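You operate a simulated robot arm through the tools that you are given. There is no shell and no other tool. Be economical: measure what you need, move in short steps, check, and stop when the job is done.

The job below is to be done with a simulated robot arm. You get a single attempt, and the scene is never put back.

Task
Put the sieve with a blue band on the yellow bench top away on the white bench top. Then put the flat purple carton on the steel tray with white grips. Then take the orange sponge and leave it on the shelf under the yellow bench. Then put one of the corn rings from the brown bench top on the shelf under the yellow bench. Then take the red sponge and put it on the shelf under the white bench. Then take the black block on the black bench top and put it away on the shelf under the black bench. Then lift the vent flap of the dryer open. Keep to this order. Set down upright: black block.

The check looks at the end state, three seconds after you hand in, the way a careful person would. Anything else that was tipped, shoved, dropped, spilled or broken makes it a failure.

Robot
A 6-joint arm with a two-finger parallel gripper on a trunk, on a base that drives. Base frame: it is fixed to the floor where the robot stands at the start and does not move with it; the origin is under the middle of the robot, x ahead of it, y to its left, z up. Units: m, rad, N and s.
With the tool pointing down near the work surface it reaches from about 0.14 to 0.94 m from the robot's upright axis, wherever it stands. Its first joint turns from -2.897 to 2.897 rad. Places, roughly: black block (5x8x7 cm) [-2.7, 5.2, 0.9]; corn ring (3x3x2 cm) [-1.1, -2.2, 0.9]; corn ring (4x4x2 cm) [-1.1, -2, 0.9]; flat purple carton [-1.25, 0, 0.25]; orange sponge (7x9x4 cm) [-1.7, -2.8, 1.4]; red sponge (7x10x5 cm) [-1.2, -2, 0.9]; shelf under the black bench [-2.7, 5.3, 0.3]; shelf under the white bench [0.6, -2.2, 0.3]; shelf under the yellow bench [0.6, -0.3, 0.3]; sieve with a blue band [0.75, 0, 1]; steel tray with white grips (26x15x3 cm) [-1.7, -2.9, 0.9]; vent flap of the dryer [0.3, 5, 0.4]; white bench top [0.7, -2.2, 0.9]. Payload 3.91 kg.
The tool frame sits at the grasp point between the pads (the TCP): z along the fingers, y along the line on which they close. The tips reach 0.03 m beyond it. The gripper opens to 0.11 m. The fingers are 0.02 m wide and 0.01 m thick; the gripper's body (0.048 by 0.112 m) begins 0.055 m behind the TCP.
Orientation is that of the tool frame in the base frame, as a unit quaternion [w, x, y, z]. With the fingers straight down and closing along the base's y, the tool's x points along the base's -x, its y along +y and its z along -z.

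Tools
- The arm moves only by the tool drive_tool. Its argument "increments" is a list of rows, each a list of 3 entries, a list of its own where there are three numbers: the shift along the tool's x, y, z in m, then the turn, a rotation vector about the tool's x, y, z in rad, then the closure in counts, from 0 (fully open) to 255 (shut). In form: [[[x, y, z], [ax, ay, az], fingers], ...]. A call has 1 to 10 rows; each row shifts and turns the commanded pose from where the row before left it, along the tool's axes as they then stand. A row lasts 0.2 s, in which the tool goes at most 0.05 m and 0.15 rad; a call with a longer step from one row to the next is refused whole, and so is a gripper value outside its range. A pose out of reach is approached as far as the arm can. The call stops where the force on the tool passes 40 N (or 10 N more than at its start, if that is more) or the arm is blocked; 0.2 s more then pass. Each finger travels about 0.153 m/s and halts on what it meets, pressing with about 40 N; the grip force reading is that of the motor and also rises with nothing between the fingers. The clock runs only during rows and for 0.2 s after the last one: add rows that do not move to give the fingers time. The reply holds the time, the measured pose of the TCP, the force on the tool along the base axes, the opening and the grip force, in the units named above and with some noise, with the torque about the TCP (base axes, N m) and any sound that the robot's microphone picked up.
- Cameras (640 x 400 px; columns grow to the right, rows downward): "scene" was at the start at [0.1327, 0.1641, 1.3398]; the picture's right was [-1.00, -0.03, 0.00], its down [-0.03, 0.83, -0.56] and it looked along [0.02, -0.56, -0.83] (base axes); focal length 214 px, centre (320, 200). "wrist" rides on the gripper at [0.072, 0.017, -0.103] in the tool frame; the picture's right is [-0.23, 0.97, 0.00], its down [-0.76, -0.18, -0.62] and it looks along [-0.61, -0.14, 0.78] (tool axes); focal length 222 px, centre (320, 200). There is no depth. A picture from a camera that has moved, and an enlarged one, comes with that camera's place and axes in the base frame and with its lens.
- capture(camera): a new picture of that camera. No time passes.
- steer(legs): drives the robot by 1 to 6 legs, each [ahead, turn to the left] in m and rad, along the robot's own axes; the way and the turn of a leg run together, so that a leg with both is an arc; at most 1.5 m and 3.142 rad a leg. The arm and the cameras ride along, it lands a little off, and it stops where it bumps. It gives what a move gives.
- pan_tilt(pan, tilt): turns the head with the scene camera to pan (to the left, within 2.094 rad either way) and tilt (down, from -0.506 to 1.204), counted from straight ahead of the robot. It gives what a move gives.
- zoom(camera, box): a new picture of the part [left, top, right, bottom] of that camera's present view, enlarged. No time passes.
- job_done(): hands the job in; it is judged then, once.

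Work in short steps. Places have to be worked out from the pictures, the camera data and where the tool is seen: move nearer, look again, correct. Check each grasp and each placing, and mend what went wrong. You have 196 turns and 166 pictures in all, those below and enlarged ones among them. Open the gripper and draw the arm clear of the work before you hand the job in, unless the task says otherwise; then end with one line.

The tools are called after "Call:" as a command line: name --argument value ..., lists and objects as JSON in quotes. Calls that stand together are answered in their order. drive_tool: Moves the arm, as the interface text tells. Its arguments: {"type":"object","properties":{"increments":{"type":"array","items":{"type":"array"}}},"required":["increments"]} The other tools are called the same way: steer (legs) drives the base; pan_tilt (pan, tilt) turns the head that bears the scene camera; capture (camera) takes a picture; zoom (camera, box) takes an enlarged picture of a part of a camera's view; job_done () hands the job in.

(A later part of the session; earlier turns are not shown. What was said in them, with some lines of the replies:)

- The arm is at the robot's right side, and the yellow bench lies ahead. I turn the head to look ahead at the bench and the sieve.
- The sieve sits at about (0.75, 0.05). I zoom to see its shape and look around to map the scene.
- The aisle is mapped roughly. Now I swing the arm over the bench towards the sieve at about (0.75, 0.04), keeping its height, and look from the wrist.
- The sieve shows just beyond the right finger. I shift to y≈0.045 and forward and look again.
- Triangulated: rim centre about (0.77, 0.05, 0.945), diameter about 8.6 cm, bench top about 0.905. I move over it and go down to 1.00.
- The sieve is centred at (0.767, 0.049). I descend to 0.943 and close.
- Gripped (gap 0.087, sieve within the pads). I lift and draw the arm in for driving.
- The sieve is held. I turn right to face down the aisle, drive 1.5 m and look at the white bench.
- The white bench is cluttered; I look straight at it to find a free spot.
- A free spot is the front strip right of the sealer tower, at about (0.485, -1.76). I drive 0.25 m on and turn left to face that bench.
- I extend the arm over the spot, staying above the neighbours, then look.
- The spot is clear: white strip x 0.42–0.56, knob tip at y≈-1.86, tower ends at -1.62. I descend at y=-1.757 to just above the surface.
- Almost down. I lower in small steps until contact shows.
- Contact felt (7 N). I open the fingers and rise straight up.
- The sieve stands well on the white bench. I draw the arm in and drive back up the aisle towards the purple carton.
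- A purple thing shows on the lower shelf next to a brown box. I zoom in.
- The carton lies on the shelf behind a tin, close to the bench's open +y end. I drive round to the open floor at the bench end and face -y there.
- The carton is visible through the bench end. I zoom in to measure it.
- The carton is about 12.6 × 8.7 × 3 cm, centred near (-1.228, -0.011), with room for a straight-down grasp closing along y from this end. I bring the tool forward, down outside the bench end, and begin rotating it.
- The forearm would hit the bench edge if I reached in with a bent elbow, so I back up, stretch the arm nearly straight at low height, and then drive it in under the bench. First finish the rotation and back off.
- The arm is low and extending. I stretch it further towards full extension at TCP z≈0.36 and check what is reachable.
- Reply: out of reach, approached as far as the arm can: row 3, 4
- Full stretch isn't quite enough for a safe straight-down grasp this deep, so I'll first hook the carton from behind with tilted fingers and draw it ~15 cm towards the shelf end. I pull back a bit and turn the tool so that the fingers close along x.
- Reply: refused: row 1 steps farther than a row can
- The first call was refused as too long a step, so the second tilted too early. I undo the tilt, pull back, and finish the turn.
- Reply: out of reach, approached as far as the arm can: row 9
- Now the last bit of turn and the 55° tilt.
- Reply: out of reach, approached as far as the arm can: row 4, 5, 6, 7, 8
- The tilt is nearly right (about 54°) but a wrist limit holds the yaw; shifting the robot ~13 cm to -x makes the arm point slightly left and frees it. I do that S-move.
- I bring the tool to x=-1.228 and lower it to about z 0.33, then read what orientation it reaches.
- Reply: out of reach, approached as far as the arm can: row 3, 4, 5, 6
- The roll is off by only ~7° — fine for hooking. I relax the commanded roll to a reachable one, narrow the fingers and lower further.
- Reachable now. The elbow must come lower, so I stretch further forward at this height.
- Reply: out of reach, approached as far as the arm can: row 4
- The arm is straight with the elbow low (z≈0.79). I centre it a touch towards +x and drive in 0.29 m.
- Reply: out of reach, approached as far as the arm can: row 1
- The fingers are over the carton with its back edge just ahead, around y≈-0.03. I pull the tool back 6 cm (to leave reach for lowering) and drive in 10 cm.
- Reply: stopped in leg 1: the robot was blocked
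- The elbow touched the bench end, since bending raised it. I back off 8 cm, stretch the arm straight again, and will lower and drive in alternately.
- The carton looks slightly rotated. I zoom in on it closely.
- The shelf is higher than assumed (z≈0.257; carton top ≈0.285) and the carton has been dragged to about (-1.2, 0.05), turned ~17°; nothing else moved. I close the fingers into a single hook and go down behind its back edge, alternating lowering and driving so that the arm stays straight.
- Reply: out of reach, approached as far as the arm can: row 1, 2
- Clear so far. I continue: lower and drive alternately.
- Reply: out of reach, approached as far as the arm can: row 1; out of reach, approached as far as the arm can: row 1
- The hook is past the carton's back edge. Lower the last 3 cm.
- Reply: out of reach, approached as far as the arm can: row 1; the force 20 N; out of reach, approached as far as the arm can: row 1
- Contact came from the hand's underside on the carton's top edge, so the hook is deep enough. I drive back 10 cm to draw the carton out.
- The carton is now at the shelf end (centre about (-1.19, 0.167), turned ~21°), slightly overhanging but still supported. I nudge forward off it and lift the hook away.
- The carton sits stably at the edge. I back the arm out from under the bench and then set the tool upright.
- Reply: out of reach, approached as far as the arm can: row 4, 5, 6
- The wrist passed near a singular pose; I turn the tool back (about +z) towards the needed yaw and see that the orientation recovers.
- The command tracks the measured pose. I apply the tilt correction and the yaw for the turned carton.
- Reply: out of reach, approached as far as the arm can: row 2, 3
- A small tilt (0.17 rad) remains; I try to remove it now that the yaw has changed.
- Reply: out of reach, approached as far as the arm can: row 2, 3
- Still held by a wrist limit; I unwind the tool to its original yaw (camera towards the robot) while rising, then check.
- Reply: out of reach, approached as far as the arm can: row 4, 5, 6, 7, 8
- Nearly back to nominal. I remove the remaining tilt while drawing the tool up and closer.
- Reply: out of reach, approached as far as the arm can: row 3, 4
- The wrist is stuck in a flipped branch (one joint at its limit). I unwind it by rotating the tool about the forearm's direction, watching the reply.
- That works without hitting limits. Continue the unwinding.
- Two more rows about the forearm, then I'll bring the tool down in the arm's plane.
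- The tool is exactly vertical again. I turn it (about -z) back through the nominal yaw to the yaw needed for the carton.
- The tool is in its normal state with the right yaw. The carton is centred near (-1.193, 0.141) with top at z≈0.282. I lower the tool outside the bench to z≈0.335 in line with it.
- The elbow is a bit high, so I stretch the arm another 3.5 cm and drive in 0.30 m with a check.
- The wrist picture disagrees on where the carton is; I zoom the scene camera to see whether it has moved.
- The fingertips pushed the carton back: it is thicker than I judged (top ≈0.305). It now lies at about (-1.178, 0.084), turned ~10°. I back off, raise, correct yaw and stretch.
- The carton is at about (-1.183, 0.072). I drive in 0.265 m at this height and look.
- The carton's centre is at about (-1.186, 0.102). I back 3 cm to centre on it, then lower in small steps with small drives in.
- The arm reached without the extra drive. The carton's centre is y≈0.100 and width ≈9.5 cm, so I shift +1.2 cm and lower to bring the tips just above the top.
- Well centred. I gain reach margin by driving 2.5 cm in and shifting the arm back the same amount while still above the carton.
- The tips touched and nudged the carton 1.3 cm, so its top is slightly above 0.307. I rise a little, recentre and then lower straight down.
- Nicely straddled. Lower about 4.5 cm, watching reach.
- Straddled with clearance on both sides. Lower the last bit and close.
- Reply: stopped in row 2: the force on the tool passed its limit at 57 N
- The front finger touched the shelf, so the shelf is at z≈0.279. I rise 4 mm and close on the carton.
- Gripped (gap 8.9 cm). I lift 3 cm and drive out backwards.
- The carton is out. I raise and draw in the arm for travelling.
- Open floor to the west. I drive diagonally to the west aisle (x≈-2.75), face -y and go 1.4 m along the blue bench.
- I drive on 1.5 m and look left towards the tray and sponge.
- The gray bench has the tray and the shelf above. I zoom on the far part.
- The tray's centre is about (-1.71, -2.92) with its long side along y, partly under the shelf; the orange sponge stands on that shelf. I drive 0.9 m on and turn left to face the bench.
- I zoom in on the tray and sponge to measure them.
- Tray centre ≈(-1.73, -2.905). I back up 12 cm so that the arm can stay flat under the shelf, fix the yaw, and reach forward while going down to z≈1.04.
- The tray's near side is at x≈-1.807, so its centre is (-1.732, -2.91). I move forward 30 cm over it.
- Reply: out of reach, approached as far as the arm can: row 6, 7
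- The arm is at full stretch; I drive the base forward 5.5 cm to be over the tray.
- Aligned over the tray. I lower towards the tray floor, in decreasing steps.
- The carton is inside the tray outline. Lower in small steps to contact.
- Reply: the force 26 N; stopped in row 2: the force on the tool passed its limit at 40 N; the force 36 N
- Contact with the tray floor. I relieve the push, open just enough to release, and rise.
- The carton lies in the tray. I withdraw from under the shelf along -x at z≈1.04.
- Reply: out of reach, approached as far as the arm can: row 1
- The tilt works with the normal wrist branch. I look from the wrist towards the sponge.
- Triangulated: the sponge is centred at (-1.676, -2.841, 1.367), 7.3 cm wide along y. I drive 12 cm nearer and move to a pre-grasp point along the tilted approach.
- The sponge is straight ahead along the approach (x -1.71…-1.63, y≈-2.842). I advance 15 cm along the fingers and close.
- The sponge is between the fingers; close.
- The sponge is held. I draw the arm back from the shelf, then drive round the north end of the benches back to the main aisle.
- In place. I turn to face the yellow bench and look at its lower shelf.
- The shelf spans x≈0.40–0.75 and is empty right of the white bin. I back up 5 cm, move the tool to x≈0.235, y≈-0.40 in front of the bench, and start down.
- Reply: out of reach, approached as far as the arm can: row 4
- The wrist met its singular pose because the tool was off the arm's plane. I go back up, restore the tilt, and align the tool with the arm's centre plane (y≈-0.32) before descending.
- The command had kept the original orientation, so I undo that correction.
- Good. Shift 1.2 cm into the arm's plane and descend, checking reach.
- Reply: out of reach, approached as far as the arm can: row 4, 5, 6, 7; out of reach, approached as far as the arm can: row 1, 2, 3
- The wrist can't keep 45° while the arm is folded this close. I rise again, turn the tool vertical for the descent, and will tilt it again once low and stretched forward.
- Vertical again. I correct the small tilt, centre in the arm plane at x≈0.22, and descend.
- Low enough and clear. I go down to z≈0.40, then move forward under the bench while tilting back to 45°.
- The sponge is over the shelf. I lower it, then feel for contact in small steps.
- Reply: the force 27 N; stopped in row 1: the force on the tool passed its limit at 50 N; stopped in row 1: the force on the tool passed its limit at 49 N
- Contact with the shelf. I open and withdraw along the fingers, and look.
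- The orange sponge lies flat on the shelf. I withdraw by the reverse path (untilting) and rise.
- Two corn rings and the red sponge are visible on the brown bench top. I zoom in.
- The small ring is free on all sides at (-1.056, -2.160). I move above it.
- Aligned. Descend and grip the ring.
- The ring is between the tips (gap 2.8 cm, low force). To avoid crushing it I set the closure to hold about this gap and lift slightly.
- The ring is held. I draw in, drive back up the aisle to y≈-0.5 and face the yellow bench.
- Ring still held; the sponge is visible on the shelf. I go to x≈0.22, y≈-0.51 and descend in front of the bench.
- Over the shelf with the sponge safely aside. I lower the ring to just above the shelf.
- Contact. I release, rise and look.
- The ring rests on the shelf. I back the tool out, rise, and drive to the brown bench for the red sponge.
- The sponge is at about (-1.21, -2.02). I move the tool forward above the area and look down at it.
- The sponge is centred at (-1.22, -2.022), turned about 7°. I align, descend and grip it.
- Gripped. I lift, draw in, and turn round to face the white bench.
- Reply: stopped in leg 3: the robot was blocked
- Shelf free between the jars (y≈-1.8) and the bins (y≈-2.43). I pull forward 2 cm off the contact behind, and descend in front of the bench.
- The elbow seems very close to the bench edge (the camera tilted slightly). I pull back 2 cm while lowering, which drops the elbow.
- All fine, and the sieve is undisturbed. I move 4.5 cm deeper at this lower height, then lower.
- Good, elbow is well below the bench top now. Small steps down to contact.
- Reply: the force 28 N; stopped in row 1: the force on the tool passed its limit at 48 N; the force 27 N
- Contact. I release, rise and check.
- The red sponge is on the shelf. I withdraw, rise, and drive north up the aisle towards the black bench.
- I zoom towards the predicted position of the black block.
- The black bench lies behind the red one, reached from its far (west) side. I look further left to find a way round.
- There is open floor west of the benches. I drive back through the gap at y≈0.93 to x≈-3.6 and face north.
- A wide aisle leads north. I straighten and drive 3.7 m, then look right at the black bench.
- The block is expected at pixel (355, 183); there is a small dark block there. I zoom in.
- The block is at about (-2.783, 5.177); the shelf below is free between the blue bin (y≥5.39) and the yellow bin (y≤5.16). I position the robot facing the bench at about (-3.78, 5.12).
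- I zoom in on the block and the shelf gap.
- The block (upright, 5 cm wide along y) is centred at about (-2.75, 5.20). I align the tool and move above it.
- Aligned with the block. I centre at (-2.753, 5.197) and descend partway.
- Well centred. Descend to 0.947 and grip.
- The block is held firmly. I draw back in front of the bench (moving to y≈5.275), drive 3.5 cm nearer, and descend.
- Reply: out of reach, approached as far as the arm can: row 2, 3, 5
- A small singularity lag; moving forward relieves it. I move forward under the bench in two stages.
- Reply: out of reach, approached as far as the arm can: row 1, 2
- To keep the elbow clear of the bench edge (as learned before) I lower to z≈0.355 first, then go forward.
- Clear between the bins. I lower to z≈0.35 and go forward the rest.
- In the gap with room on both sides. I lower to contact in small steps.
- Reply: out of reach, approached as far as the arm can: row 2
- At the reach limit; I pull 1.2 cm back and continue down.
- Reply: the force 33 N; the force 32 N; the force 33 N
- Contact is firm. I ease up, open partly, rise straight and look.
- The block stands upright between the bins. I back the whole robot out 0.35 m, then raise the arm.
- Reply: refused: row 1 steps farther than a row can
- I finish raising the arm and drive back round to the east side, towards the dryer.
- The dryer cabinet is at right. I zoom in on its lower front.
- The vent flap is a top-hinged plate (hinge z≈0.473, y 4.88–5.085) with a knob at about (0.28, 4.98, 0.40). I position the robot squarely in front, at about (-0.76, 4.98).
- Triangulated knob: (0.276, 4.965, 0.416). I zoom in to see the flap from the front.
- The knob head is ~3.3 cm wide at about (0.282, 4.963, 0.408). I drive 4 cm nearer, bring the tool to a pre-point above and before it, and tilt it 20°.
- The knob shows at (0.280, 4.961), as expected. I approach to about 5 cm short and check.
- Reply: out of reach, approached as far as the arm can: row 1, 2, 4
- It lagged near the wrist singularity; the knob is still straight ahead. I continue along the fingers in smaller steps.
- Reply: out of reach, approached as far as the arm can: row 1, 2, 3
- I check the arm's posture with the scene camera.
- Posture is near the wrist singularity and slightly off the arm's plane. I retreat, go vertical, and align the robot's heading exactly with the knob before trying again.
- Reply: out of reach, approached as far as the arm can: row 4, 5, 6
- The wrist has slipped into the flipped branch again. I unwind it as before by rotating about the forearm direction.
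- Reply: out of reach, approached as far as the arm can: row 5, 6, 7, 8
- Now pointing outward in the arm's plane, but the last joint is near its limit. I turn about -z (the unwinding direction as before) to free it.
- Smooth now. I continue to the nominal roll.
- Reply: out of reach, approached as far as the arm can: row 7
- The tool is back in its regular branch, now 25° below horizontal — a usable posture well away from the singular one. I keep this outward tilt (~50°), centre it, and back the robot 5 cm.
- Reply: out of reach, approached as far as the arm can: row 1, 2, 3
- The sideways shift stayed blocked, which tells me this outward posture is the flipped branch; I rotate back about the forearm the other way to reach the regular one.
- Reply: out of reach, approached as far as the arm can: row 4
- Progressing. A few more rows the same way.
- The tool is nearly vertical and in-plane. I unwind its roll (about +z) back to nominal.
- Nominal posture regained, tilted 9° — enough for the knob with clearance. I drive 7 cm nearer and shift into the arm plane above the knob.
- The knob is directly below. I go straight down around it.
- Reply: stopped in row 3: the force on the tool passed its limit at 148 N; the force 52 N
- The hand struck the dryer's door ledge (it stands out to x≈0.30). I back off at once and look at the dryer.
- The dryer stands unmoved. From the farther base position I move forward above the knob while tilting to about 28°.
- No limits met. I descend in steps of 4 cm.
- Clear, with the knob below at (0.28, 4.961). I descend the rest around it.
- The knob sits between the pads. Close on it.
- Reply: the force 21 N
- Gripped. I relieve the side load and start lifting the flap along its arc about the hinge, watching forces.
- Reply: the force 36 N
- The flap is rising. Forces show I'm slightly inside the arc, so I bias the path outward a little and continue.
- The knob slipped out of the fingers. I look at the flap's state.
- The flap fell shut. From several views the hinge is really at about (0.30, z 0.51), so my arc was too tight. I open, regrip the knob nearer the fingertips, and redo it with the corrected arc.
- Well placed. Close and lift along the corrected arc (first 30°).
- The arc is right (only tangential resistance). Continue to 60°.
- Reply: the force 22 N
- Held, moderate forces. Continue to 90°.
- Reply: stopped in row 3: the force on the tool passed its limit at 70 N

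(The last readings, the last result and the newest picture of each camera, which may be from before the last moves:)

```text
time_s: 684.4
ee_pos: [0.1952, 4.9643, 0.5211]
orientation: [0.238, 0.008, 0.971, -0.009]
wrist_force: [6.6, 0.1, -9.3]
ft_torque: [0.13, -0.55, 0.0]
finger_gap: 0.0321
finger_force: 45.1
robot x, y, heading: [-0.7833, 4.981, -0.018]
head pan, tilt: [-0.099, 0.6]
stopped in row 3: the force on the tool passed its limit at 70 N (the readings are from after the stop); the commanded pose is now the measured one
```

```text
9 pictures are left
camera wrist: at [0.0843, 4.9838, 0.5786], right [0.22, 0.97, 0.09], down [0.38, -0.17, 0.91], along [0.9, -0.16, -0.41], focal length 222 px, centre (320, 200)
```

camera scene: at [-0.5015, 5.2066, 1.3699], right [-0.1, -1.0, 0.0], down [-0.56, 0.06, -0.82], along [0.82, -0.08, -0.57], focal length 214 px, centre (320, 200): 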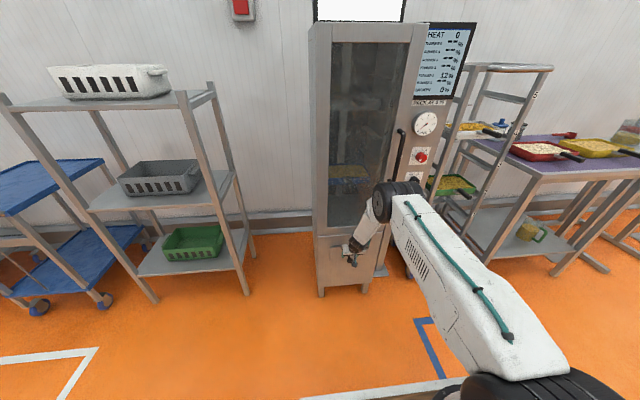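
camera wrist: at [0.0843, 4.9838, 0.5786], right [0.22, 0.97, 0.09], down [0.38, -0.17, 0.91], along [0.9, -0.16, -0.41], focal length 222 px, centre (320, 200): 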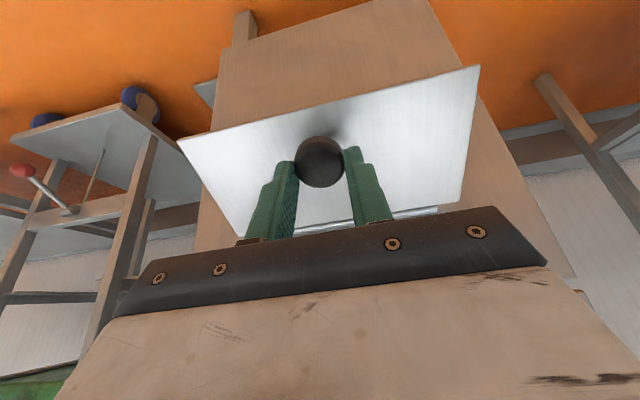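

The flap is now open about 73° and seems to have met its stop. I open the fingers slightly while still straddling the knob, to see whether it stays.

Call:
drive_tool --increments '[[[-0.002, 0, -0.004], [0, 0, 0], 255], [[0, 0, 0], [0, 0, 0], 150], [[0, 0, 0], [0, 0, 0], 120], [[0, 0, 0], [0, 0, 0], 120], [[0, 0, 0], [0, 0, 0], 120]]'

Call:
capture --camera "wrist"

```text
time_s: 685.6
ee_pos: [0.1958, 4.9654, 0.5255]
orientation: [0.239, 0.006, 0.971, -0.007]
wrist_force: [-0.5, 0.3, -1.1]
ft_torque: [-0.01, 0.0, -0.01]
finger_gap: 0.0582
finger_force: 0.0
robot x, y, heading: [-0.7823, 4.9805, -0.02]
head pan, tilt: [-0.099, 0.6]
```

```text
8 pictures are left
camera wrist: at [0.0839, 4.984, 0.5839], right [0.22, 0.97, 0.09], down [0.38, -0.17, 0.91], along [0.9, -0.16, -0.41], focal length 222 px, centre (320, 200)
```

wrist: 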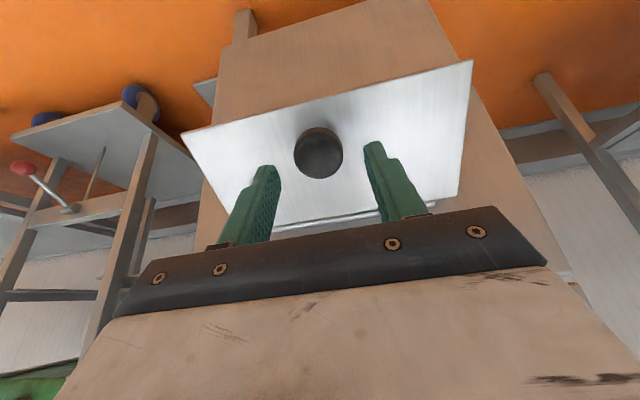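

It stays open by itself. I withdraw along the fingers away from the knob and check again.

Call:
drive_tool --increments '[[[0, 0, -0.03], [0, 0, 0], 100], [[0, 0, -0.04], [0, 0, 0], 60], [[0, 0, -0.045], [0, 0, 0], 0], [[0, 0, -0.045], [0, 0, 0], 0], [[0, 0, 0], [0, 0, 0], 0], [[0, 0, 0], [0, 0, 0], 0], [[0, 0, 0], [0, 0, 0], 0], [[0, 0, 0], [0, 0, 0], 0]]'

Call:
steer --legs '[[-0.3, 0]]'

Call:
zoom --camera "scene" --box '[290, 150, 410, 280]'

```text
time_s: 687.4
ee_pos: [0.122, 4.9681, 0.6665]
orientation: [0.239, 0.008, 0.971, -0.009]
wrist_force: [-0.1, -0.1, 0.3]
ft_torque: [0.01, -0.01, -0.01]
finger_gap: 0.11
finger_force: 0.1
robot x, y, heading: [-0.7816, 4.9815, -0.02]
head pan, tilt: [-0.099, 0.6]
```

```text
time_s: 689.4
ee_pos: [-0.1777, 4.9708, 0.6673]
orientation: [0.24, 0.008, 0.971, -0.008]
wrist_force: [0.3, -0.2, -0.9]
ft_torque: [-0.01, 0.03, 0.03]
finger_gap: 0.1099
finger_force: 0.0
robot x, y, heading: [-1.0882, 4.9863, -0.021]
head pan, tilt: [-0.099, 0.6]
```

```text
3.08 times, centred on (350, 215) of scene
camera zoom: at [-0.8588, 5.2085, 1.3699], right [-0.12, -0.99, 0.0], down [-0.56, 0.07, -0.83], along [0.82, -0.1, -0.57], focal length 660 px, centre (228, 154)
```

zoom: 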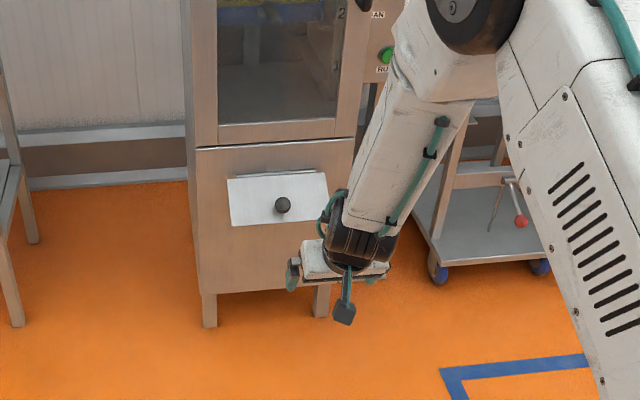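

The flap stays open and the arm is clear of the work with the gripper open. All seven jobs are done in order, so I hand in.

Call:
job_done

```text
The job is handed in.
```

All seven jobs were done in the order given and the job is handed in. In the last views the dryer vent flap was standing open at about 70° on its own, and the black block was upright on its shelf. On the way the robot bumped the bench holding the purple carton and the brown bench. The hand also struck the dryer's door ledge, and the elbow may have touched the white bench edge. I saw nothing move from any of these, but I took no close-up of the brown bench afterwards.
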